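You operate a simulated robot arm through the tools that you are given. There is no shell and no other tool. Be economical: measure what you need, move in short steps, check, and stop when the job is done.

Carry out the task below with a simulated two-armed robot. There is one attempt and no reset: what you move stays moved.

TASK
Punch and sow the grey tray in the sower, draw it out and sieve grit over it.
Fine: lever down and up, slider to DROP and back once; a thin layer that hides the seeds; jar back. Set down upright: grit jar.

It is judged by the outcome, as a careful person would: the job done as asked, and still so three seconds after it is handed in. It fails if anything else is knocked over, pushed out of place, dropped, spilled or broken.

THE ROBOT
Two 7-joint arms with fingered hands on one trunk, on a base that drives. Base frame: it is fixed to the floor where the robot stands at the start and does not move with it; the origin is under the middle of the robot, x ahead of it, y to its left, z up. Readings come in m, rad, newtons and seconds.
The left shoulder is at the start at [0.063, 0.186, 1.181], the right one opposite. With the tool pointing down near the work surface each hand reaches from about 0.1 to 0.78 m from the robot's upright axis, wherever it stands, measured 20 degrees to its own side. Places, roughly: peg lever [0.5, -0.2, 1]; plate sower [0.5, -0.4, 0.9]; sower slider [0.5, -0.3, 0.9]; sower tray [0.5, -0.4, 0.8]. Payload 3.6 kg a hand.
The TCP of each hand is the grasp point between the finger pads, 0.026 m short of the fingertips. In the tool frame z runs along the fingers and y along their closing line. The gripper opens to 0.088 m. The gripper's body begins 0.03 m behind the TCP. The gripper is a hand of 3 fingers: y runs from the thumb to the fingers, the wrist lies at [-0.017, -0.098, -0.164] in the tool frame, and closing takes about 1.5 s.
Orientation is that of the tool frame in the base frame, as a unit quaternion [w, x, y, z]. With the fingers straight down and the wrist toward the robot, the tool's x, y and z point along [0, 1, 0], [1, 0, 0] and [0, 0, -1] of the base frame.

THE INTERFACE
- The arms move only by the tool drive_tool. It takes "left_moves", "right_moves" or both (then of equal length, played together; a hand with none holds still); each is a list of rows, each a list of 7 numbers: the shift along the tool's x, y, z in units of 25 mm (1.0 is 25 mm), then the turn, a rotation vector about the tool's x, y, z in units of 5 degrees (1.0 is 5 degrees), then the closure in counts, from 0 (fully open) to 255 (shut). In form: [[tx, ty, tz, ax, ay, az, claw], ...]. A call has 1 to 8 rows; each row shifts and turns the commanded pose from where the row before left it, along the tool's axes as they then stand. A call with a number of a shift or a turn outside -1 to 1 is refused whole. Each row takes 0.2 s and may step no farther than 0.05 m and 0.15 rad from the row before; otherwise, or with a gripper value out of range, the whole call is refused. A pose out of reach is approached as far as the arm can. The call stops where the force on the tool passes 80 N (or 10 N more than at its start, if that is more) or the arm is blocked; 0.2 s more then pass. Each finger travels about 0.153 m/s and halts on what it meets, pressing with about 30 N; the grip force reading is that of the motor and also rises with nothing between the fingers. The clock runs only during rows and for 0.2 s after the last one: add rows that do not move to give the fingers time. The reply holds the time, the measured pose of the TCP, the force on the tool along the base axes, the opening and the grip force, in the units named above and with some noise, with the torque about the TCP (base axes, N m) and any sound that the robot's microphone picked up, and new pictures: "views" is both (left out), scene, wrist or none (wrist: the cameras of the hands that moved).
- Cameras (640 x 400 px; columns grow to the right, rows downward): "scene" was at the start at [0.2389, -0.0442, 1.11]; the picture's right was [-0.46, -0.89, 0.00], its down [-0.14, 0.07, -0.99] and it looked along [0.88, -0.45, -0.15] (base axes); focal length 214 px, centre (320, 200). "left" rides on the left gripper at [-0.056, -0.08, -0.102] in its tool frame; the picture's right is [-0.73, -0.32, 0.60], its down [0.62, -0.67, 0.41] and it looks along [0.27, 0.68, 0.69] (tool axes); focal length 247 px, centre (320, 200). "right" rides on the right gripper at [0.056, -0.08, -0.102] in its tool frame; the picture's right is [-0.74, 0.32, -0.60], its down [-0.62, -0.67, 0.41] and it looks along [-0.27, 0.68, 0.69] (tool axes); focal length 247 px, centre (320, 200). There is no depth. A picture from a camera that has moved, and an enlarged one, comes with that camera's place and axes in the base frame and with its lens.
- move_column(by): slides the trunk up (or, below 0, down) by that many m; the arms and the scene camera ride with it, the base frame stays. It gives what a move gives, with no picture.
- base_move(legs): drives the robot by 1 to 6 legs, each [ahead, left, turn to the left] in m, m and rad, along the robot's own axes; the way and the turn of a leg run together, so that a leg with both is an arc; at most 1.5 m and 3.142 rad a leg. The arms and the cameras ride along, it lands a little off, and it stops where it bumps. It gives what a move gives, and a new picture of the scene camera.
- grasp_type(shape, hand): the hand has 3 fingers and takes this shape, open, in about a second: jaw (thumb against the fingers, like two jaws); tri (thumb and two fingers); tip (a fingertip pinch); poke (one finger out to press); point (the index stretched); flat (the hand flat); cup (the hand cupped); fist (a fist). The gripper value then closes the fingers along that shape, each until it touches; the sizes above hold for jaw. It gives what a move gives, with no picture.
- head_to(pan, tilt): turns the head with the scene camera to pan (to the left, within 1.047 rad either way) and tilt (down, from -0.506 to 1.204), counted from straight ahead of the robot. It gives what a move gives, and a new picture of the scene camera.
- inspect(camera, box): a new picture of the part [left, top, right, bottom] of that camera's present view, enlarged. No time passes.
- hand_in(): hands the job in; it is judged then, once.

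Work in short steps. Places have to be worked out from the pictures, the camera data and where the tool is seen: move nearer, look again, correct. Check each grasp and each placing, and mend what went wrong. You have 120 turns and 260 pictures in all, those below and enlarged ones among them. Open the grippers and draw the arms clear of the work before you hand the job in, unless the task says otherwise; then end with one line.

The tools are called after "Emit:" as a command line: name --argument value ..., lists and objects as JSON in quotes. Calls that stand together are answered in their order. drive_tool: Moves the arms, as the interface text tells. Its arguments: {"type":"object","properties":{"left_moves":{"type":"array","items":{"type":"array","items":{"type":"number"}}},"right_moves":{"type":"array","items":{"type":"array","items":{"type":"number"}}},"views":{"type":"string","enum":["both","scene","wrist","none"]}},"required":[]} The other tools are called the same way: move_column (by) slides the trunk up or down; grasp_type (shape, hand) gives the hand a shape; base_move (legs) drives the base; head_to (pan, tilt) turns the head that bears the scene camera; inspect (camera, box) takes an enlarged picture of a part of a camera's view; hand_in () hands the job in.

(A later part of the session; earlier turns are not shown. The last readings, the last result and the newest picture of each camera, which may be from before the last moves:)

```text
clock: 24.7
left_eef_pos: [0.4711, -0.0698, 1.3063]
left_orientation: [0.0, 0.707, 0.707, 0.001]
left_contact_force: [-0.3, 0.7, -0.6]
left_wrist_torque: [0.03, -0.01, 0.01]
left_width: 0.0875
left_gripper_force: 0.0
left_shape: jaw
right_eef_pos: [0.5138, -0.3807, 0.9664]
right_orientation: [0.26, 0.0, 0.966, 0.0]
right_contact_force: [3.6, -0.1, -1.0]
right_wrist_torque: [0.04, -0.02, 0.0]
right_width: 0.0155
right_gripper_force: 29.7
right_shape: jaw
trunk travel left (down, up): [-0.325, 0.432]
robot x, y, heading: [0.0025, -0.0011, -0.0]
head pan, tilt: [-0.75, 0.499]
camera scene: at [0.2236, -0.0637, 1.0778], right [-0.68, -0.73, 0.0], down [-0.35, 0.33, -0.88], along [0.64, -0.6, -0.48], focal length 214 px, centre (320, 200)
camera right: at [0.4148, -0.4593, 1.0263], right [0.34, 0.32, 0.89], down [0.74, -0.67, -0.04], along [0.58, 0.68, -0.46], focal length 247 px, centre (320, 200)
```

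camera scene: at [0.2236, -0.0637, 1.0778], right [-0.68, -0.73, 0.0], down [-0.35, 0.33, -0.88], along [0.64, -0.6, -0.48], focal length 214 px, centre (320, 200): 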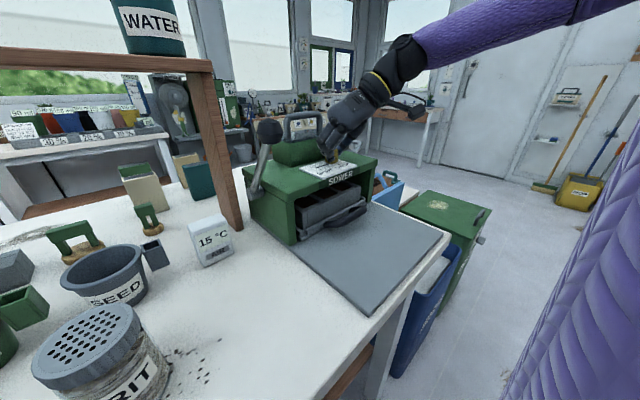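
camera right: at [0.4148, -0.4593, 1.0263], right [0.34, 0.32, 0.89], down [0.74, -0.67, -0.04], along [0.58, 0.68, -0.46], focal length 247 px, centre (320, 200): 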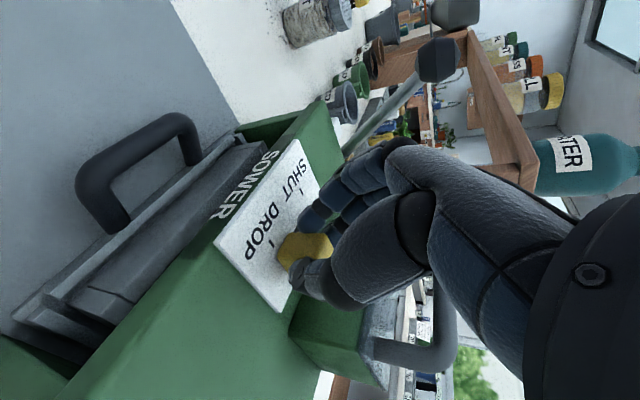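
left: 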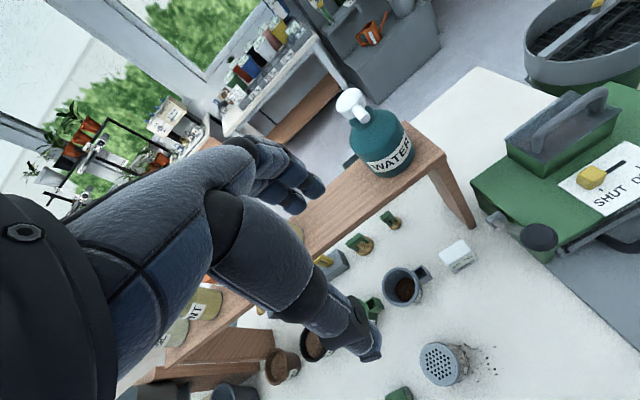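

Emit:
drive_tool --right_moves '[[0, -0.3, 0, 0, 0, 0, 255], [0, -0.3, 0, 0, 0, 0, 255]]' --views "wrist"

```text
clock: 25.3
left_eef_pos: [0.4726, -0.0666, 1.3056]
left_orientation: [0.0, 0.706, 0.708, -0.001]
left_contact_force: [1.0, 0.6, 0.0]
left_wrist_torque: [-0.01, 0.02, 0.03]
left_width: 0.0877
left_gripper_force: 0.0
left_shape: jaw
right_eef_pos: [0.5136, -0.3919, 0.9655]
right_orientation: [0.259, -0.003, 0.966, 0.002]
right_contact_force: [5.8, 18.0, -3.5]
right_wrist_torque: [0.45, -0.07, 0.29]
right_width: 0.0158
right_gripper_force: 30.0
right_shape: jaw
trunk travel left (down, up): [-0.325, 0.432]
robot x, y, heading: [0.0009, -0.0011, 0.005]
head pan, tilt: [-0.75, 0.499]
camera right: at [0.4152, -0.47, 1.0269], right [0.34, 0.32, 0.89], down [0.75, -0.66, -0.05], along [0.57, 0.68, -0.46], focal length 247 px, centre (320, 200)
```

right: 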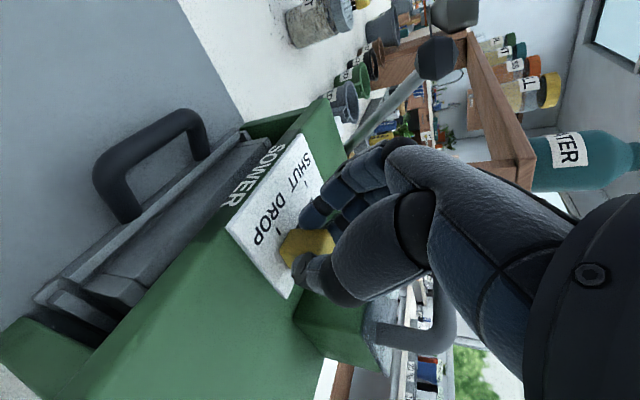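

The slider is at its stop (18 N), fully at DROP. I'll bring it back to SHUT.

Emit:
drive_tool --right_moves '[[0, 0.4, 0, 0, 0, 0, 255], [0, 0.4, 0, 0, 0, 0, 255], [0, 0.4, 0, 0, 0, 0, 255], [0, 0.4, 0, 0, 0, 0, 255], [0, 0.4, 0, 0, 0, 0, 255], [0, 0.25, 0, 0, 0, 0, 255]]' --views "wrist"

```text
clock: 26.7
left_eef_pos: [0.4716, -0.07, 1.305]
left_orientation: [0.0, 0.707, 0.707, 0.0]
left_contact_force: [-0.1, -0.2, 0.9]
left_wrist_torque: [0.0, -0.02, 0.01]
left_width: 0.0876
left_gripper_force: 0.0
left_shape: jaw
right_eef_pos: [0.5138, -0.34, 0.9661]
right_orientation: [0.258, 0.001, 0.966, -0.001]
right_contact_force: [5.6, -1.6, 3.3]
right_wrist_torque: [0.1, -0.11, 0.02]
right_width: 0.0157
right_gripper_force: 30.1
right_shape: jaw
trunk travel left (down, up): [-0.325, 0.432]
robot x, y, heading: [-0.0013, 0.0011, -0.0]
head pan, tilt: [-0.75, 0.499]
camera right: at [0.4144, -0.4177, 1.0261], right [0.34, 0.32, 0.89], down [0.74, -0.67, -0.04], along [0.58, 0.68, -0.46], focal length 247 px, centre (320, 200)
```

right: 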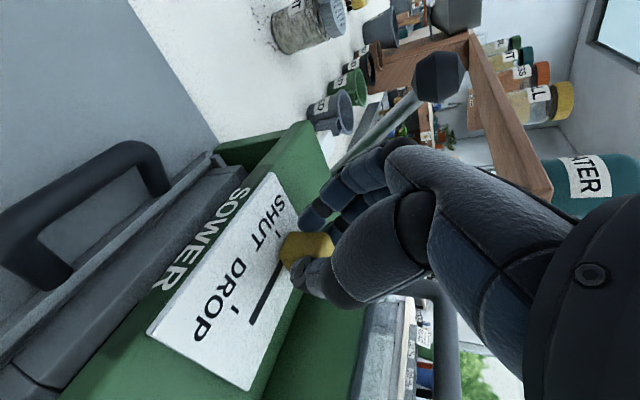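

Almost no force yet, so I'll push gently to the SHUT stop, then open the hand.

Emit:
drive_tool --right_moves '[[0, 0.25, 0, 0, 0, 0, 255], [0, 0.2, 0, 0, 0, 0, 255]]' --views "none"

Emit:
drive_tool --right_moves '[[0, -0.3, 0, 0, 0, 0, 120], [0, 0, 0, 0, 0, 0, 100], [0, 0, 0, 0, 0, 0, 80], [0, 0, 0, 0, 0, 0, 80], [0, 0, -1, 0, 0, 0, 80], [0, 0, -1, 0, 0, 0, 80], [0, 0, -1, 0, 0, 0, 80], [0, 0, -1, 0, 0, 0, 80]]' --views "both"

```text
clock: 27.3
left_eef_pos: [0.4713, -0.072, 1.3057]
left_orientation: [-0.001, 0.707, 0.707, 0.002]
left_contact_force: [0.5, 0.1, 0.6]
left_wrist_torque: [0.0, 0.0, -0.02]
left_width: 0.088
left_gripper_force: 0.0
left_shape: jaw
right_eef_pos: [0.5128, -0.33, 0.9652]
right_orientation: [0.259, 0.003, 0.966, 0.0]
right_contact_force: [3.1, -15.5, 6.5]
right_wrist_torque: [-0.34, -0.09, -0.23]
right_width: 0.0152
right_gripper_force: 30.0
right_shape: jaw
trunk travel left (down, up): [-0.325, 0.432]
robot x, y, heading: [0.001, -0.0018, -0.004]
head pan, tilt: [-0.75, 0.499]
```

```text
clock: 29.1
left_eef_pos: [0.4708, -0.0695, 1.306]
left_orientation: [0.0, 0.707, 0.707, 0.0]
left_contact_force: [-1.2, -0.4, 0.3]
left_wrist_torque: [-0.01, 0.01, -0.02]
left_width: 0.0875
left_gripper_force: 0.1
left_shape: jaw
right_eef_pos: [0.464, -0.3377, 1.0523]
right_orientation: [0.259, 0.001, 0.966, -0.001]
right_contact_force: [0.1, 0.5, -0.2]
right_wrist_torque: [0.0, -0.02, 0.01]
right_width: 0.0599
right_gripper_force: 0.0
right_shape: jaw
trunk travel left (down, up): [-0.325, 0.432]
robot x, y, heading: [-0.001, -0.0015, 0.001]
head pan, tilt: [-0.75, 0.499]
camera scene: at [0.2228, -0.0636, 1.078], right [-0.68, -0.73, 0.0], down [-0.35, 0.33, -0.88], along [0.64, -0.6, -0.48], focal length 214 px, centre (320, 200)
camera right: at [0.3641, -0.4159, 1.113], right [0.34, 0.32, 0.89], down [0.74, -0.67, -0.05], along [0.58, 0.68, -0.46], focal length 247 px, centre (320, 200)
```

scene: 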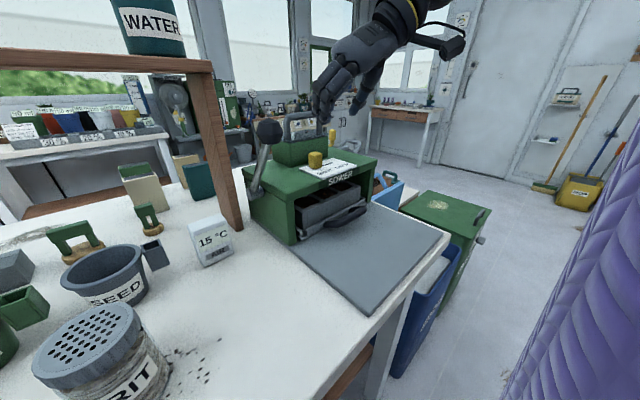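
right: 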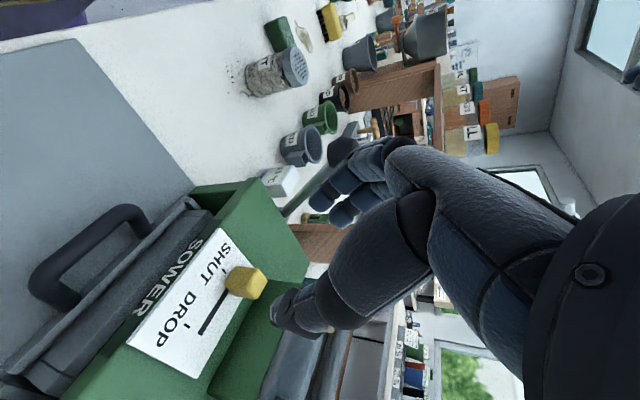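

The slider is back at SHUT with the hand clear. Next I'll look closely at the tray handle from both cameras to fix its position.

Emit:
inspect --camera "scene" --box '[280, 160, 400, 250]'

Emit:
inspect --camera "right" --box '[0, 180, 240, 400]'

```text
4.44 times, centred on (340, 205) of scene
camera zoom: at [0.2228, -0.0636, 1.078], right [-0.68, -0.73, 0.0], down [-0.35, 0.33, -0.88], along [0.64, -0.6, -0.48], focal length 953 px, centre (231, 178)
```

zoom: 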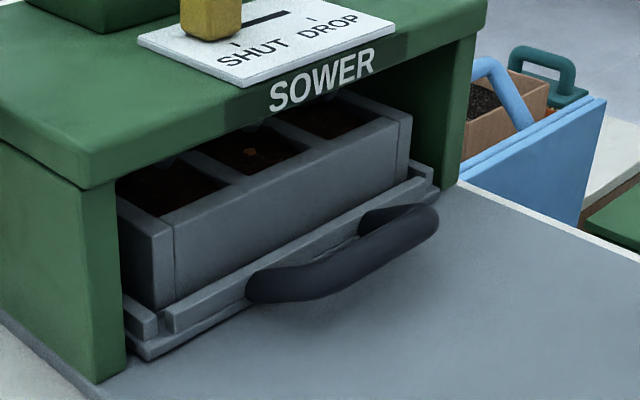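

```text
1.82 times, centred on (120, 290) of right
camera zoom: at [0.3641, -0.4159, 1.113], right [0.34, 0.32, 0.89], down [0.74, -0.67, -0.05], along [0.58, 0.68, -0.46], focal length 449 px, centre (684, 36)
```

zoom: 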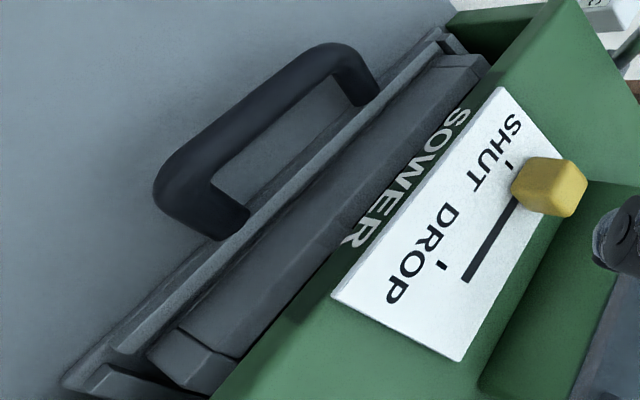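

The drawer handle is a U bar along y at about [0.445, -0.35, 0.838], with roughly 3 cm of space behind it, and a seed is visible in a cell. I'll back off and turn the right hand to the straight-down pose, jaws closing along x, to grip the bar.

Emit:
drive_tool --right_moves '[[1, 0, -0.6, 0, 0, 0, 0], [1, 0, -0.6, 0, 0, 0, 0], [1, 0, -0.6, 0, 1, 0, 0], [0, 0, 0, 0, 1, 0, 0], [0, 0, 0, 0, 1, 0, 0], [0, 0, 0, 0, 1, 0, 0], [0, 0, 0, 0, 1, 0, 0], [0, 0, 0, 0, 1, 0, 0]]' --views "none"

Emit:
drive_tool --right_moves '[[0, 0, 0, 0, 0, 1, 0], [0, 0, 0, 0, 0, 1, 0], [0, 0, 0, 0, 0, 1, 0], [0, 0, 0, 0, 0, 1, 0], [0, 0, 0, 0, 0, 1, 0], [0, 0, 0, 0, 0, 1, 0], [0, 0, 0, 0, 0, 1, 0], [0, 0, 0, 0, 0, 1, 0]]' --views "none"

Emit:
drive_tool --right_moves '[[0, 0, 0, 0, 0, 1, 0], [0, 0, 0, 0, 0, 1, 0], [0, 0, 0, 0, 0, 1, 0], [0, 0, 0, 0, 0, 1, 0], [0, 0, 0, 0, 0, 1, 0], [0, 0, 0, 0, 0, 1, 0], [0, 0, 0, 0, 0, 1, 0], [0, 0, 0, 0, 0, 1, 0]]' --views "none"

Emit:
drive_tool --right_moves '[[0, 0, 0, 0, 0, 1, 0], [0, 0, 0, 0, 0, 1, 0]]' --views "both"

```text
clock: 30.9
left_eef_pos: [0.4712, -0.0696, 1.3051]
left_orientation: [0.0, 0.707, 0.707, 0.0]
left_contact_force: [0.7, 0.6, 0.3]
left_wrist_torque: [-0.04, -0.01, -0.01]
left_width: 0.0879
left_gripper_force: 0.1
left_shape: jaw
right_eef_pos: [0.3758, -0.3351, 1.0534]
right_orientation: [-0.001, 0.001, 1.0, 0.0]
right_contact_force: [0.2, -0.5, -0.7]
right_wrist_torque: [0.0, -0.03, -0.01]
right_width: 0.0877
right_gripper_force: 0.0
right_shape: jaw
trunk travel left (down, up): [-0.325, 0.432]
robot x, y, heading: [-0.0003, -0.0017, 0.006]
head pan, tilt: [-0.75, 0.499]
```

```text
clock: 32.7
left_eef_pos: [0.4707, -0.071, 1.3062]
left_orientation: [0.001, 0.707, 0.707, 0.0]
left_contact_force: [-0.3, 0.9, 0.0]
left_wrist_torque: [-0.01, 0.01, -0.02]
left_width: 0.0878
left_gripper_force: 0.0
left_shape: jaw
right_eef_pos: [0.3758, -0.3364, 1.0543]
right_orientation: [0.0, 0.343, 0.939, 0.001]
right_contact_force: [0.1, 0.3, 0.3]
right_wrist_torque: [0.03, 0.0, 0.0]
right_width: 0.0878
right_gripper_force: 0.0
right_shape: jaw
trunk travel left (down, up): [-0.325, 0.432]
robot x, y, heading: [-0.0004, 0.0001, 0.004]
head pan, tilt: [-0.75, 0.499]
```

```text
clock: 34.5
left_eef_pos: [0.4703, -0.0699, 1.3051]
left_orientation: [0.0, 0.707, 0.707, 0.0]
left_contact_force: [0.4, 0.4, 0.1]
left_wrist_torque: [0.01, -0.02, -0.02]
left_width: 0.0877
left_gripper_force: 0.0
left_shape: jaw
right_eef_pos: [0.3765, -0.3344, 1.0534]
right_orientation: [0.0, 0.644, 0.765, 0.0]
right_contact_force: [0.7, 1.2, 0.9]
right_wrist_torque: [0.01, 0.0, -0.01]
right_width: 0.0877
right_gripper_force: 0.0
right_shape: jaw
trunk travel left (down, up): [-0.325, 0.432]
robot x, y, heading: [-0.0, -0.0023, 0.002]
head pan, tilt: [-0.75, 0.499]
```

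```text
clock: 35.1
left_eef_pos: [0.4704, -0.0703, 1.3055]
left_orientation: [0.0, 0.707, 0.708, 0.001]
left_contact_force: [0.6, 0.1, 0.2]
left_wrist_torque: [-0.02, -0.03, -0.01]
left_width: 0.0877
left_gripper_force: 0.1
left_shape: jaw
right_eef_pos: [0.3792, -0.338, 1.054]
right_orientation: [-0.003, 0.708, 0.706, 0.0]
right_contact_force: [0.1, -0.2, 0.0]
right_wrist_torque: [0.03, -0.01, 0.01]
right_width: 0.088
right_gripper_force: 0.1
right_shape: jaw
trunk travel left (down, up): [-0.325, 0.432]
robot x, y, heading: [-0.0009, -0.0003, 0.004]
head pan, tilt: [-0.75, 0.499]
camera scene: at [0.2231, -0.0635, 1.0779], right [-0.68, -0.73, 0.0], down [-0.35, 0.33, -0.88], along [0.64, -0.6, -0.48], focal length 214 px, centre (320, 200)
camera right: at [0.2997, -0.2791, 1.1565], right [0.32, -0.74, 0.6], down [-0.67, -0.62, -0.41], along [0.67, -0.27, -0.69], focal length 247 px, centre (320, 200)
```

scene: 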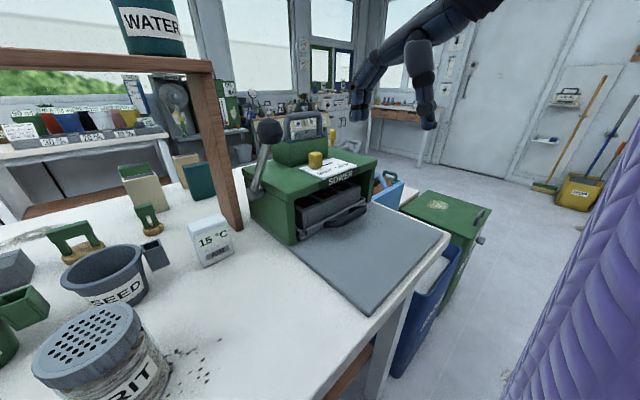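
right: 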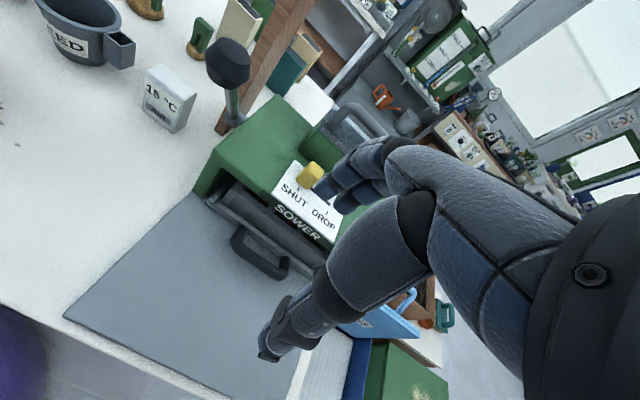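

The bar re-measures at about [0.449, -0.36, 0.838]. I need to know whether the roof overhangs it, so I'll zoom in.

Emit:
inspect --camera "right" --box '[180, 90, 360, 290]'

```text
2.00 times, centred on (270, 190) of right
camera zoom: at [0.2997, -0.2791, 1.1565], right [0.32, -0.74, 0.6], down [-0.67, -0.62, -0.41], along [0.67, -0.27, -0.69], focal length 494 px, centre (420, 220)
```

zoom: 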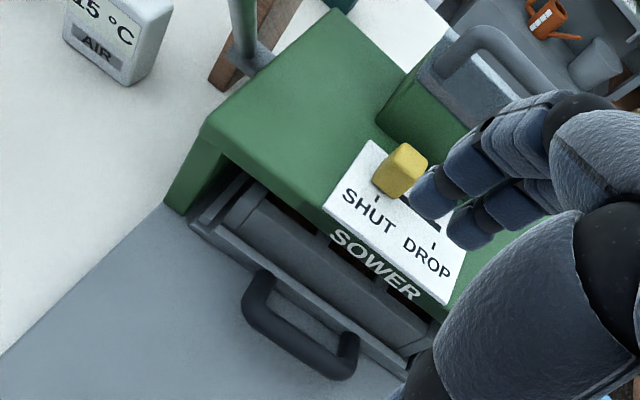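

The roof edge is at x≈0.468 and the bar at x≈0.445, so a straight-down grip would hit the roof. I'll pitch the fingers forward 30° and half close them so they pass under the roof and behind the bar.

Emit:
drive_tool --right_moves '[[0, 0, 0, -1, 0, 0, 142], [0, 0, 0, -1, 0, 0, 142], [0, 0, 0, -1, 0, 0, 142], [0, 0, 0, -1, 0, 0, 142], [0, 0, 0, -1, 0, 0, 142], [0, 0, 0, -1, 0, 0, 142]]' --views "none"

Emit:
drive_tool --right_moves '[[-0.5, -1, 1, 0, 0, 0, 142], [-0.38, -1, 1, 0, 0, 0, 142], [0, -0.27, 1, 0, 0, 0, 142], [0, 0, 1, 0, 0, 0, 142], [0, 0, 1, 0, 0, 0, 142], [0, 0, 0.5, 0, 0, 0, 142]]' --views "both"

```text
clock: 36.5
left_eef_pos: [0.4714, -0.0707, 1.3056]
left_orientation: [0.0, 0.707, 0.707, 0.0]
left_contact_force: [0.4, -0.1, 0.2]
left_wrist_torque: [0.0, 0.03, 0.03]
left_width: 0.0878
left_gripper_force: 0.1
left_shape: jaw
right_eef_pos: [0.4321, -0.3661, 1.0562]
right_orientation: [0.184, 0.683, 0.682, 0.183]
right_contact_force: [-0.8, -0.1, 0.3]
right_wrist_torque: [0.01, 0.02, 0.01]
right_width: 0.0394
right_gripper_force: 0.0
right_shape: jaw
right hand out of reach, approached as far as the arm can: row 1, 2, 3, 4, 5, 6
trunk travel left (down, up): [-0.325, 0.432]
robot x, y, heading: [-0.0011, 0.0005, -0.002]
head pan, tilt: [-0.75, 0.499]
```

```text
clock: 37.9
left_eef_pos: [0.462, -0.0696, 1.31]
left_orientation: [0.004, 0.708, 0.706, 0.001]
left_contact_force: [0.2, -0.5, 0.4]
left_wrist_torque: [-0.03, -0.01, -0.01]
left_width: 0.0877
left_gripper_force: 0.1
left_shape: jaw
right_eef_pos: [0.4471, -0.3884, 0.9224]
right_orientation: [0.195, 0.681, 0.68, 0.191]
right_contact_force: [-38.5, -8.1, 44.1]
right_wrist_torque: [0.14, -1.68, -0.16]
right_width: 0.0373
right_gripper_force: 0.1
right_shape: jaw
trunk travel left (down, up): [-0.325, 0.432]
robot x, y, heading: [-0.0003, 0.0004, -0.0]
head pan, tilt: [-0.75, 0.499]
camera scene: at [0.2158, -0.0628, 1.0803], right [-0.68, -0.73, 0.0], down [-0.34, 0.33, -0.88], along [0.64, -0.6, -0.47], focal length 214 px, centre (320, 200)
camera right: at [0.3265, -0.331, 0.9667], right [-0.04, -0.73, 0.68], down [-0.35, -0.63, -0.7], along [0.94, -0.27, -0.23], focal length 247 px, centre (320, 200)
```

scene: 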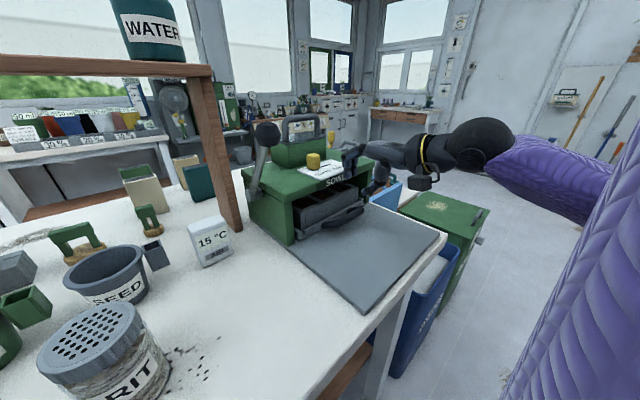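
right: 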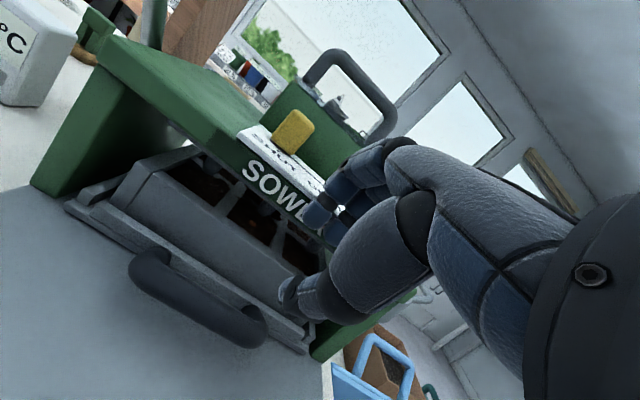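

The tilted pose was too close to the body, so the hand ended further forward than commanded and the fingers touched the roof edge at 44 N. I'll back off at once, then drive the base back for room.

Emit:
drive_tool --right_moves '[[0, 0, -1, 0, 0, 0, 142], [0, 0, -1, 0, 0, 0, 142], [0, 0, -1, 0, 0, 0, 142], [0, 0, -1, 0, 0, 0, 142], [0, 0, -1, 0, 0, 0, 142]]' --views "scene"

Emit:
inspect --camera "scene" --box '[220, 80, 400, 260]'

```text
clock: 39.1
left_eef_pos: [0.4708, -0.0716, 1.3054]
left_orientation: [0.001, 0.708, 0.707, 0.0]
left_contact_force: [0.0, 0.0, 0.5]
left_wrist_torque: [-0.01, -0.03, 0.01]
left_width: 0.0879
left_gripper_force: 0.1
left_shape: jaw
right_eef_pos: [0.3971, -0.3965, 1.0132]
right_orientation: [0.182, 0.683, 0.683, 0.183]
right_contact_force: [0.4, -0.3, -1.0]
right_wrist_torque: [-0.01, 0.0, 0.0]
right_width: 0.039
right_gripper_force: 0.1
right_shape: jaw
right hand out of reach, approached as far as the arm can: row 5
trunk travel left (down, up): [-0.325, 0.432]
robot x, y, heading: [0.0032, 0.0007, 0.001]
head pan, tilt: [-0.75, 0.499]
camera scene: at [0.2232, -0.0638, 1.0778], right [-0.68, -0.73, 0.0], down [-0.35, 0.33, -0.88], along [0.64, -0.6, -0.48], focal length 214 px, centre (320, 200)
```

scene: 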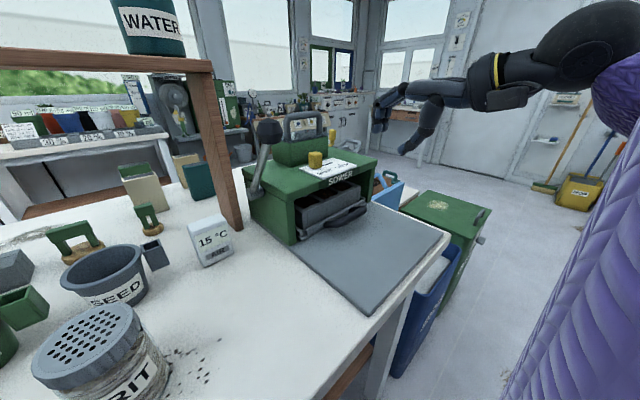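

```text
2.22 times, centred on (310, 170) of scene
camera zoom: at [0.2232, -0.0638, 1.0778], right [-0.68, -0.73, 0.0], down [-0.35, 0.33, -0.88], along [0.64, -0.6, -0.48], focal length 477 px, centre (342, 267)
```

zoom: 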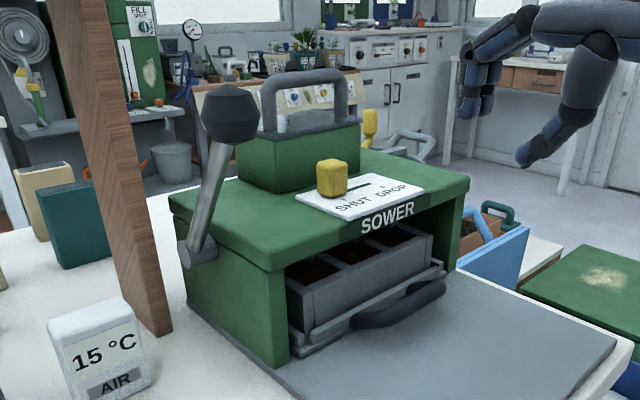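

The sower hasn't shifted. I'll drive the base back 0.15 m.

Emit:
base_move --legs '[[-0.15, 0, 0]]'

```text
clock: 40.5
left_eef_pos: [0.3143, -0.0708, 1.3073]
left_orientation: [0.001, 0.708, 0.706, 0.001]
left_contact_force: [-0.4, -1.0, -0.5]
left_wrist_torque: [0.02, -0.02, 0.0]
left_width: 0.0877
left_gripper_force: 0.0
left_shape: jaw
right_eef_pos: [0.2406, -0.3974, 1.0143]
right_orientation: [0.184, 0.684, 0.682, 0.183]
right_contact_force: [-0.4, -0.2, -0.5]
right_wrist_torque: [-0.01, -0.02, 0.0]
right_width: 0.0391
right_gripper_force: 0.1
right_shape: jaw
trunk travel left (down, up): [-0.325, 0.432]
robot x, y, heading: [-0.1541, -0.0011, -0.004]
head pan, tilt: [-0.75, 0.499]
camera scene: at [0.0674, -0.0639, 1.0782], right [-0.68, -0.73, 0.0], down [-0.35, 0.33, -0.88], along [0.64, -0.6, -0.48], focal length 214 px, centre (320, 200)
```

scene: 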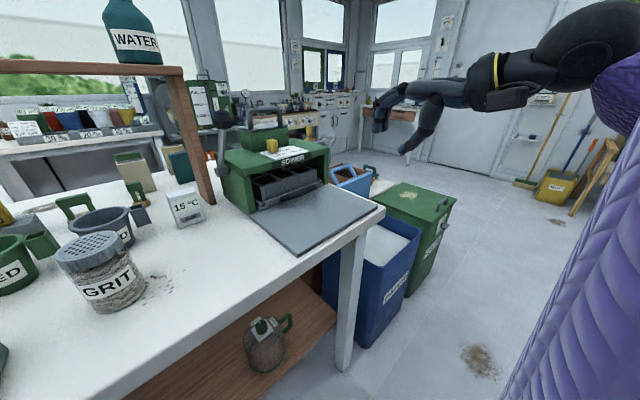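

Now there is room. I'll go to the pre-approach point in front of and above the handle.

Emit:
drive_tool --right_moves '[[0.5, 0.8, 1, 0, 0, 0, 142], [0.5, 0.8, 1, 0, 0, 0, 142], [0.5, 0.8, 1, 0, 0, 0, 142], [0, 0.8, 1, 0, 0, 0, 142], [0, 0, 1, 0, 0, 0, 142], [0, 0, 1, 0, 0, 0, 142]]' --views "both"

```text
clock: 41.9
left_eef_pos: [0.3168, -0.0717, 1.3053]
left_orientation: [0.0, 0.708, 0.707, 0.001]
left_contact_force: [0.4, 0.2, -0.2]
left_wrist_torque: [0.01, 0.02, -0.02]
left_width: 0.0875
left_gripper_force: 0.0
left_shape: jaw
right_eef_pos: [0.3897, -0.3602, 0.9219]
right_orientation: [0.183, 0.684, 0.682, 0.182]
right_contact_force: [0.2, -0.7, 0.2]
right_wrist_torque: [0.03, -0.02, -0.01]
right_width: 0.0391
right_gripper_force: 0.1
right_shape: jaw
trunk travel left (down, up): [-0.325, 0.432]
robot x, y, heading: [-0.1536, -0.0017, -0.005]
head pan, tilt: [-0.75, 0.499]
camera scene: at [0.0691, -0.0639, 1.0778], right [-0.68, -0.73, 0.0], down [-0.35, 0.33, -0.88], along [0.64, -0.6, -0.48], focal length 214 px, centre (320, 200)
camera right: at [0.2693, -0.3024, 0.9705], right [-0.03, -0.73, 0.68], down [-0.37, -0.62, -0.69], along [0.93, -0.27, -0.26], focal length 247 px, centre (320, 200)
```

scene: 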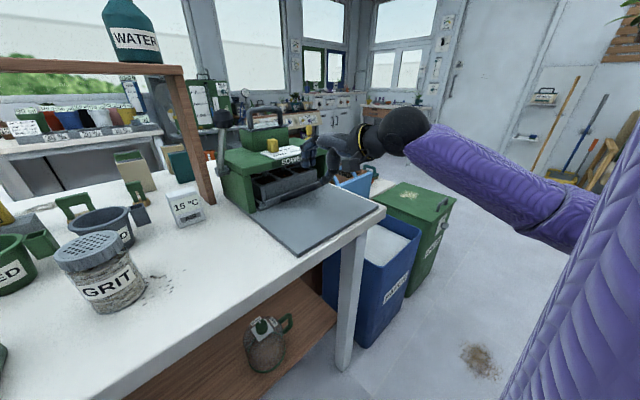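
right: 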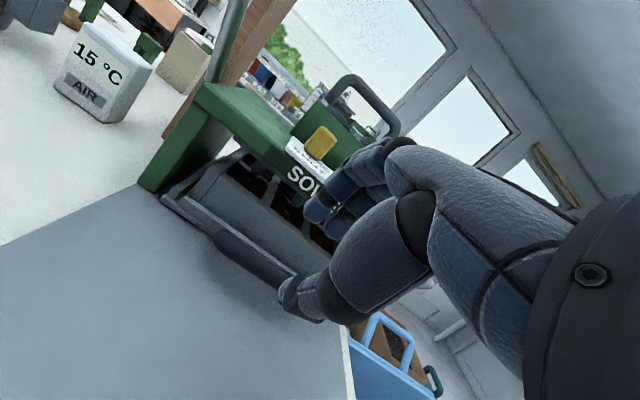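

The bar's height is confirmed at 0.838. Tilting another 15° (to 45°) will give the knuckles clearance from the roof. I'll do that and approach part way.

Emit:
drive_tool --right_moves '[[0, 0, 0, -1, 0, 0, 142], [0, 0, 0, -1, 0, 0, 142], [0, -0.5, 0, -1, 0, 0, 142], [0, -0.5, 0.5, 0, 0, 0, 142], [0, 0, 1, 0, 0, 0, 142], [0, 0, 0.7, 0, 0, 0, 142]]' --views "both"

Emit:
inspect --camera "scene" --box '[210, 100, 390, 240]'

```text
clock: 43.3
left_eef_pos: [0.3173, -0.072, 1.3063]
left_orientation: [0.0, 0.708, 0.707, -0.001]
left_contact_force: [0.1, 0.1, -0.8]
left_wrist_torque: [-0.02, -0.01, -0.02]
left_width: 0.0878
left_gripper_force: 0.2
left_shape: jaw
right_eef_pos: [0.4076, -0.3608, 0.8695]
right_orientation: [0.271, 0.654, 0.652, 0.272]
right_contact_force: [0.3, 0.8, -0.9]
right_wrist_torque: [-0.02, 0.0, -0.01]
right_width: 0.039
right_gripper_force: 0.2
right_shape: jaw
trunk travel left (down, up): [-0.325, 0.432]
robot x, y, heading: [-0.1541, -0.0014, -0.003]
head pan, tilt: [-0.75, 0.499]
camera scene: at [0.0688, -0.064, 1.0779], right [-0.68, -0.73, 0.0], down [-0.35, 0.33, -0.88], along [0.64, -0.6, -0.48], focal length 214 px, centre (320, 200)
camera right: at [0.2799, -0.3021, 0.8849], right [-0.2, -0.73, 0.65], down [-0.18, -0.62, -0.76], along [0.96, -0.27, -0.01], focal length 247 px, centre (320, 200)
```

scene: 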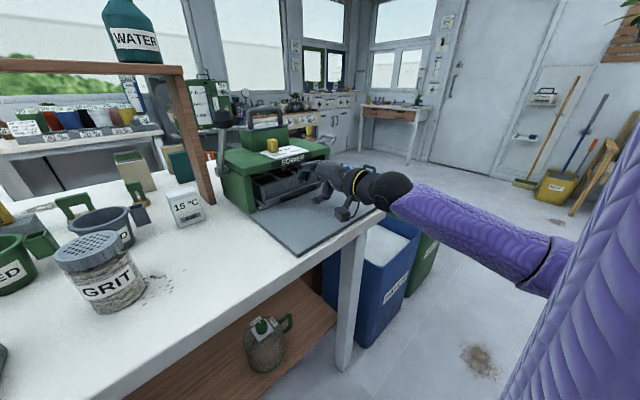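
right: 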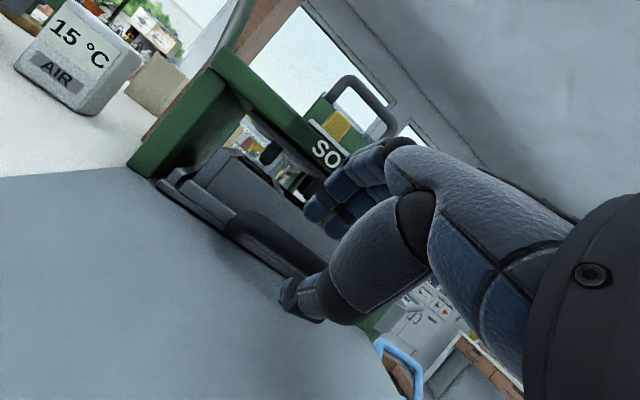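

```text
2.86 times, centred on (300, 170) of scene
camera zoom: at [0.0688, -0.064, 1.0779], right [-0.68, -0.73, 0.0], down [-0.35, 0.33, -0.88], along [0.64, -0.6, -0.48], focal length 613 px, centre (377, 286)
```

zoom: 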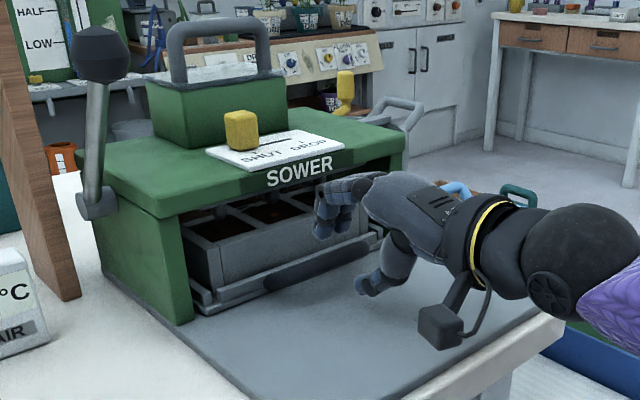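

The fingers will pass behind the bar and under the roof, with the thumb in front. I'll advance the remaining 4 cm.

Emit:
drive_tool --right_moves '[[0, 0, 0.8, 0, 0, 0, 142], [0, 0, 0.8, 0, 0, 0, 142]]' --views "both"

Emit:
inspect --camera "scene" --box '[210, 100, 390, 240]'

```text
clock: 43.9
left_eef_pos: [0.3155, -0.0702, 1.3067]
left_orientation: [0.001, 0.708, 0.706, 0.0]
left_contact_force: [0.5, 0.5, 0.0]
left_wrist_torque: [0.0, -0.03, 0.02]
left_width: 0.0877
left_gripper_force: 0.1
left_shape: jaw
right_eef_pos: [0.437, -0.361, 0.8437]
right_orientation: [0.273, 0.654, 0.651, 0.272]
right_contact_force: [-1.9, -0.7, 9.4]
right_wrist_torque: [0.02, 0.03, -0.01]
right_width: 0.0355
right_gripper_force: 0.2
right_shape: jaw
trunk travel left (down, up): [-0.325, 0.432]
robot x, y, heading: [-0.1548, -0.0002, 0.0]
head pan, tilt: [-0.75, 0.499]
camera scene: at [0.0676, -0.0635, 1.0784], right [-0.68, -0.73, 0.0], down [-0.35, 0.33, -0.88], along [0.64, -0.6, -0.48], focal length 214 px, centre (320, 200)
camera right: at [0.3082, -0.3032, 0.859], right [-0.2, -0.73, 0.65], down [-0.18, -0.62, -0.76], along [0.96, -0.27, 0.0], focal length 247 px, centre (320, 200)
```

scene: 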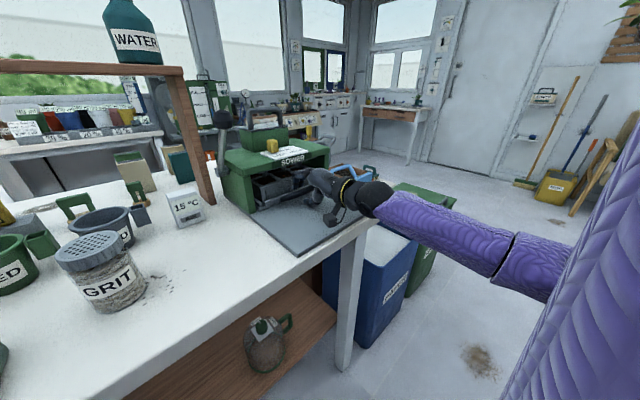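
right: 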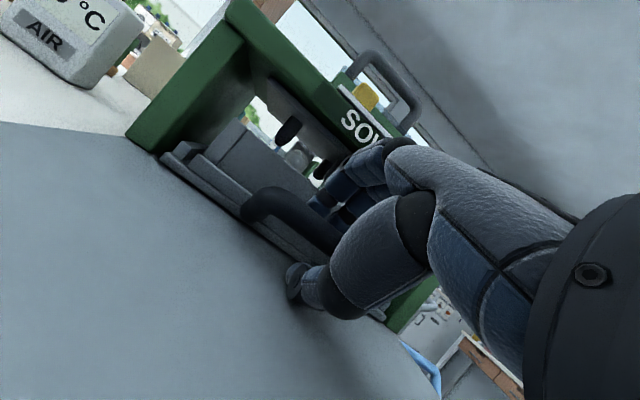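

```text
2.86 times, centred on (300, 170) of scene
camera zoom: at [0.0676, -0.0635, 1.0784], right [-0.68, -0.73, 0.0], down [-0.35, 0.33, -0.88], along [0.64, -0.6, -0.48], focal length 613 px, centre (377, 286)
```

zoom: 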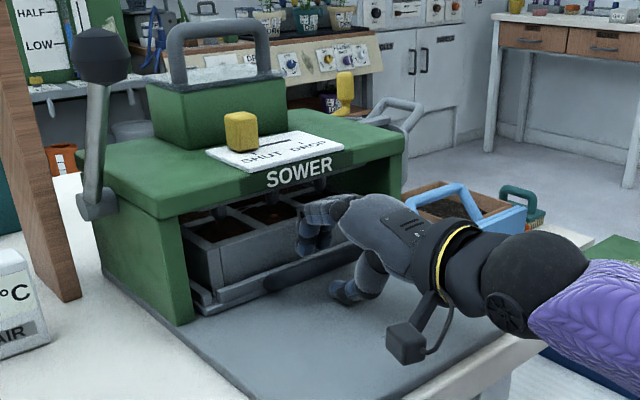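

The bar sits between thumb and fingers. I'll close on it.

Emit:
drive_tool --right_moves '[[0, 0, 0, 0, 0, 0, 255], [0, 0, 0, 0, 0, 0, 255], [0, 0, 0, 0, 0, 0, 255], [0, 0, 0, 0, 0, 0, 255], [0, 0, 0, 0, 0, 0, 255]]' --views "both"

Emit:
inspect --camera "scene" --box '[210, 100, 390, 240]'

```text
clock: 45.1
left_eef_pos: [0.3159, -0.0722, 1.3062]
left_orientation: [0.001, 0.708, 0.706, 0.0]
left_contact_force: [-0.1, -0.7, -0.1]
left_wrist_torque: [0.03, 0.0, 0.0]
left_width: 0.0879
left_gripper_force: 0.1
left_shape: jaw
right_eef_pos: [0.4362, -0.3614, 0.8398]
right_orientation: [0.27, 0.654, 0.653, 0.27]
right_contact_force: [-0.3, 0.5, -3.4]
right_wrist_torque: [0.03, -0.03, 0.0]
right_width: 0.0
right_gripper_force: 30.0
right_shape: jaw
trunk travel left (down, up): [-0.325, 0.432]
robot x, y, heading: [-0.1546, 0.001, -0.002]
head pan, tilt: [-0.75, 0.499]
camera scene: at [0.0689, -0.0641, 1.0778], right [-0.68, -0.73, 0.0], down [-0.35, 0.33, -0.88], along [0.64, -0.6, -0.48], focal length 214 px, centre (320, 200)
camera right: at [0.3083, -0.3034, 0.8559], right [-0.2, -0.73, 0.65], down [-0.18, -0.62, -0.76], along [0.96, -0.27, -0.01], focal length 247 px, centre (320, 200)
```

scene: 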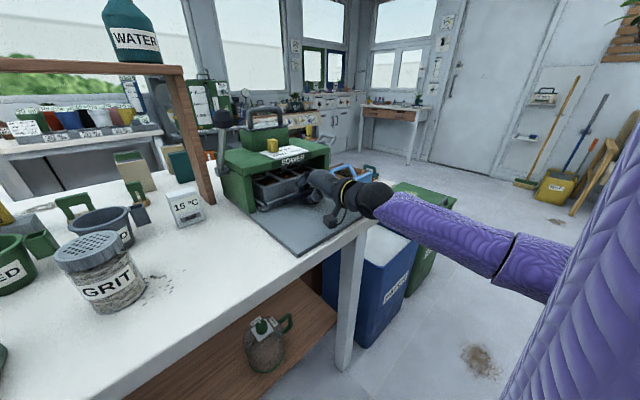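
right: 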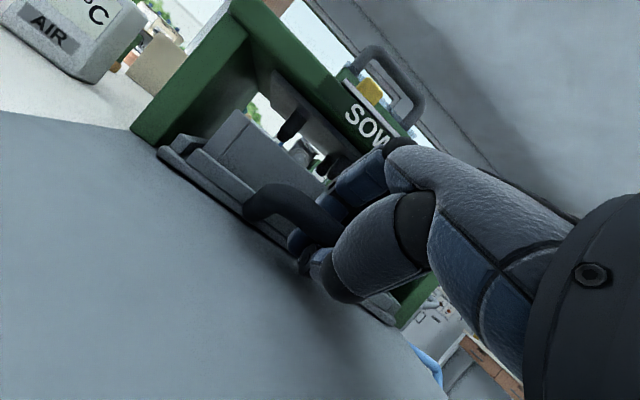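

```text
2.86 times, centred on (300, 170) of scene
camera zoom: at [0.0689, -0.0641, 1.0778], right [-0.68, -0.73, 0.0], down [-0.35, 0.33, -0.88], along [0.64, -0.6, -0.48], focal length 613 px, centre (377, 286)
```

zoom: 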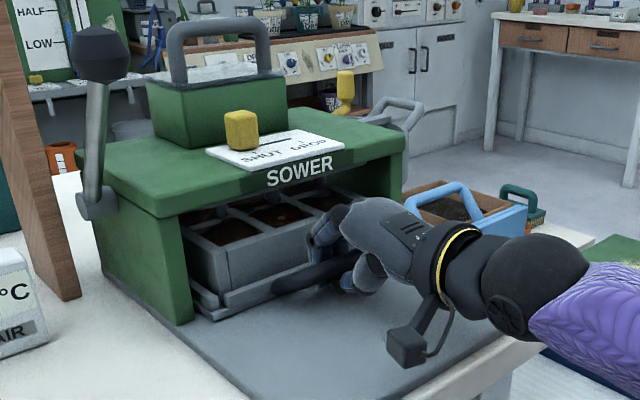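

The fingers have hooked round the bar and the drawer has already crept forward. I'll pull straight along -x.

Emit:
drive_tool --right_moves '[[0, -0.3, -0.3, 0, 0, 0, 255], [0, -0.42, -0.42, 0, 0, 0, 255], [0, -0.42, -0.42, 0, 0, 0, 255], [0, -0.42, -0.42, 0, 0, 0, 255], [0, -0.42, -0.42, 0, 0, 0, 255], [0, -0.42, -0.42, 0, 0, 0, 255]]' --views "both"

```text
clock: 46.5
left_eef_pos: [0.317, -0.0707, 1.3058]
left_orientation: [0.0, 0.708, 0.706, -0.001]
left_contact_force: [0.0, 1.1, -0.3]
left_wrist_torque: [0.02, -0.01, 0.02]
left_width: 0.0874
left_gripper_force: 0.1
left_shape: jaw
right_eef_pos: [0.3509, -0.3618, 0.8401]
right_orientation: [0.271, 0.654, 0.652, 0.271]
right_contact_force: [0.2, -0.3, -0.2]
right_wrist_torque: [0.04, 0.01, -0.01]
right_width: 0.0
right_gripper_force: 30.1
right_shape: jaw
trunk travel left (down, up): [-0.325, 0.432]
robot x, y, heading: [-0.1572, 0.0026, -0.002]
head pan, tilt: [-0.75, 0.499]
camera scene: at [0.0686, -0.064, 1.078], right [-0.68, -0.73, 0.0], down [-0.35, 0.33, -0.88], along [0.64, -0.6, -0.48], focal length 214 px, centre (320, 200)
camera right: at [0.2226, -0.3028, 0.855], right [-0.2, -0.73, 0.65], down [-0.18, -0.62, -0.76], along [0.96, -0.27, -0.01], focal length 247 px, centre (320, 200)
```

scene: 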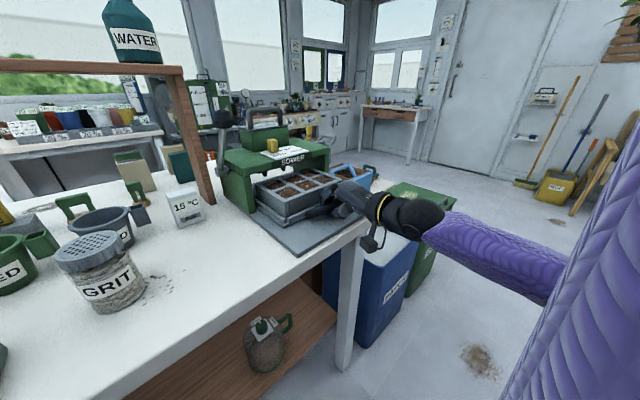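
right: 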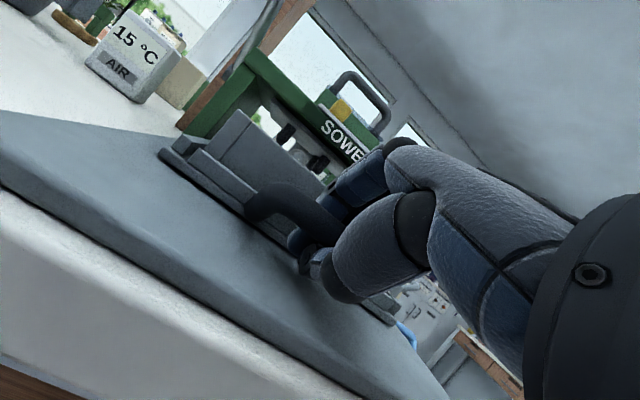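

Emit:
inspect --camera "scene" --box '[210, 120, 390, 260]'

```text
2.86 times, centred on (300, 190) of scene
camera zoom: at [0.0686, -0.064, 1.078], right [-0.68, -0.73, 0.0], down [-0.35, 0.33, -0.88], along [0.64, -0.6, -0.48], focal length 613 px, centre (377, 229)
```

zoom: 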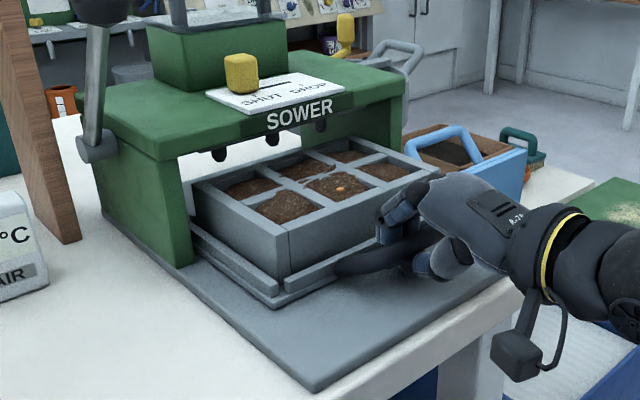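

The tray spans about x 0.415 to 0.555, with its rear still under the roof (front edge 0.468). The mat's front edge is at x≈0.31, so I'll pull about 7 cm more.

Emit:
drive_tool --right_moves '[[0, -0.42, -0.42, 0, 0, 0, 255], [0, -0.42, -0.42, 0, 0, 0, 255], [0, -0.42, -0.42, 0, 0, 0, 255], [0, -0.42, -0.42, 0, 0, 0, 255], [0, -0.35, -0.35, 0, 0, 0, 255]]' --views "scene"

Emit:
inspect --camera "scene" --box '[210, 120, 390, 260]'

```text
clock: 47.7
left_eef_pos: [0.3174, -0.0718, 1.3045]
left_orientation: [0.0, 0.708, 0.706, 0.0]
left_contact_force: [0.6, 0.0, -0.2]
left_wrist_torque: [0.03, 0.0, 0.0]
left_width: 0.0876
left_gripper_force: 0.1
left_shape: jaw
right_eef_pos: [0.2783, -0.3603, 0.8397]
right_orientation: [0.27, 0.654, 0.653, 0.271]
right_contact_force: [0.3, 0.0, -3.7]
right_wrist_torque: [-0.01, -0.03, -0.01]
right_width: 0.0
right_gripper_force: 30.1
right_shape: jaw
trunk travel left (down, up): [-0.325, 0.432]
robot x, y, heading: [-0.155, -0.0008, -0.003]
head pan, tilt: [-0.75, 0.499]
camera scene: at [0.0688, -0.0641, 1.0778], right [-0.68, -0.73, 0.0], down [-0.35, 0.33, -0.88], along [0.64, -0.6, -0.48], focal length 214 px, centre (320, 200)
```

scene: 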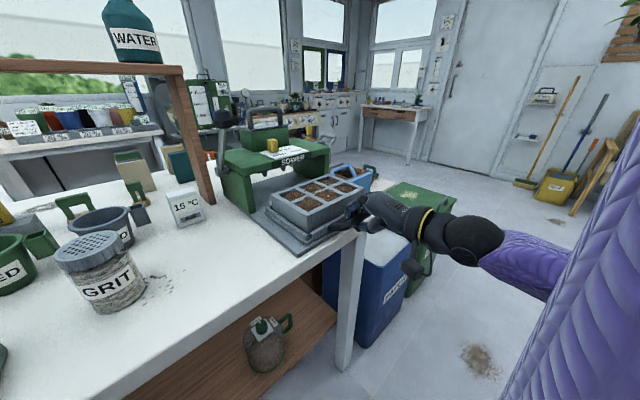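

```text
2.86 times, centred on (300, 190) of scene
camera zoom: at [0.0688, -0.0641, 1.0778], right [-0.68, -0.73, 0.0], down [-0.35, 0.33, -0.88], along [0.64, -0.6, -0.48], focal length 613 px, centre (377, 229)
```

zoom: 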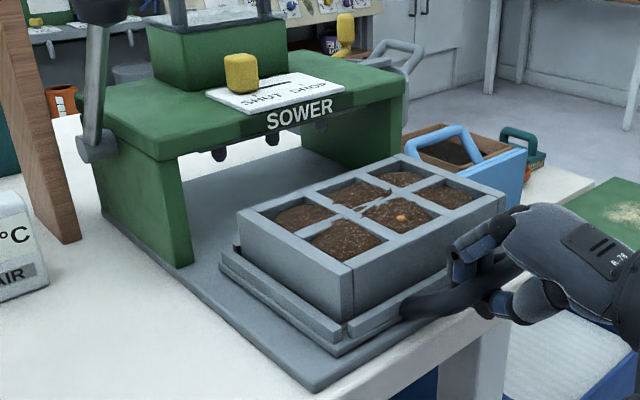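

The tray is fully out from under the roof. I'll open part way, back out along the finger axis and rise clear.

Emit:
drive_tool --right_moves '[[0, 0, 0, 0, 0, 0, 142], [0, 0, 0, 0, 0, 0, 142], [0, 0, 0, 0, 0, 0, 142], [0, 0, 0, 0, 0, 0, 142], [0, 0, -0.5, 0, 0, 0, 142], [0, 0, -0.8, 0, 0, 0, 142], [0, 0, -1, 0, 0, 0, 142], [0, 0, -1, 0, 0, 0, 142]]' --views "both"

Emit:
inspect --camera "scene" --box '[210, 120, 390, 260]'

```text
clock: 49.5
left_eef_pos: [0.3165, -0.0706, 1.3055]
left_orientation: [-0.001, 0.708, 0.706, -0.001]
left_contact_force: [-0.5, -0.4, 0.2]
left_wrist_torque: [-0.05, 0.0, -0.02]
left_width: 0.0877
left_gripper_force: 0.0
left_shape: jaw
right_eef_pos: [0.2212, -0.3595, 0.8989]
right_orientation: [0.27, 0.654, 0.653, 0.27]
right_contact_force: [-0.1, 0.1, -0.5]
right_wrist_torque: [-0.02, 0.0, 0.0]
right_width: 0.0388
right_gripper_force: 0.0
right_shape: jaw
trunk travel left (down, up): [-0.325, 0.432]
robot x, y, heading: [-0.1533, -0.0004, -0.007]
head pan, tilt: [-0.75, 0.499]
camera scene: at [0.0684, -0.0638, 1.078], right [-0.68, -0.73, 0.0], down [-0.35, 0.33, -0.88], along [0.64, -0.6, -0.48], focal length 214 px, centre (320, 200)
camera right: at [0.0926, -0.3024, 0.9144], right [-0.2, -0.74, 0.65], down [-0.18, -0.62, -0.76], along [0.96, -0.27, -0.01], focal length 247 px, centre (320, 200)
```

scene: 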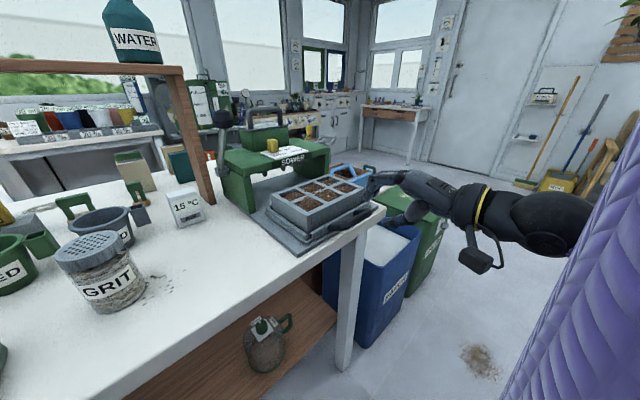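
right: 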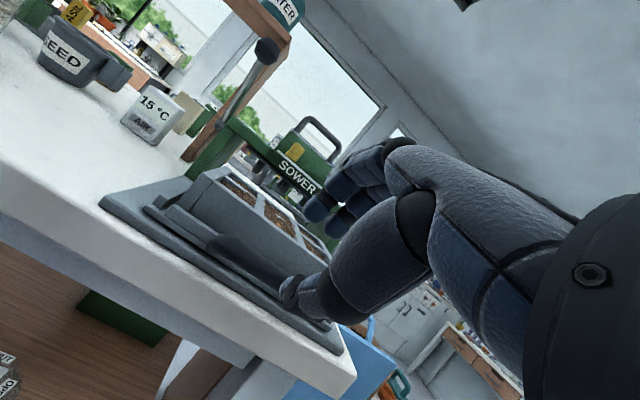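

```text
2.86 times, centred on (300, 190) of scene
camera zoom: at [0.0684, -0.0638, 1.078], right [-0.68, -0.73, 0.0], down [-0.35, 0.33, -0.88], along [0.64, -0.6, -0.48], focal length 613 px, centre (377, 229)
```

zoom: 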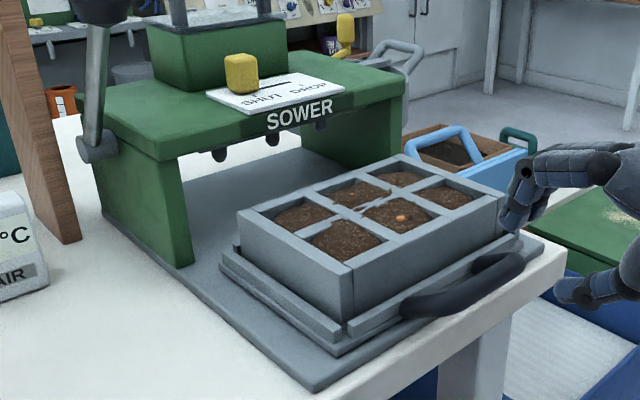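

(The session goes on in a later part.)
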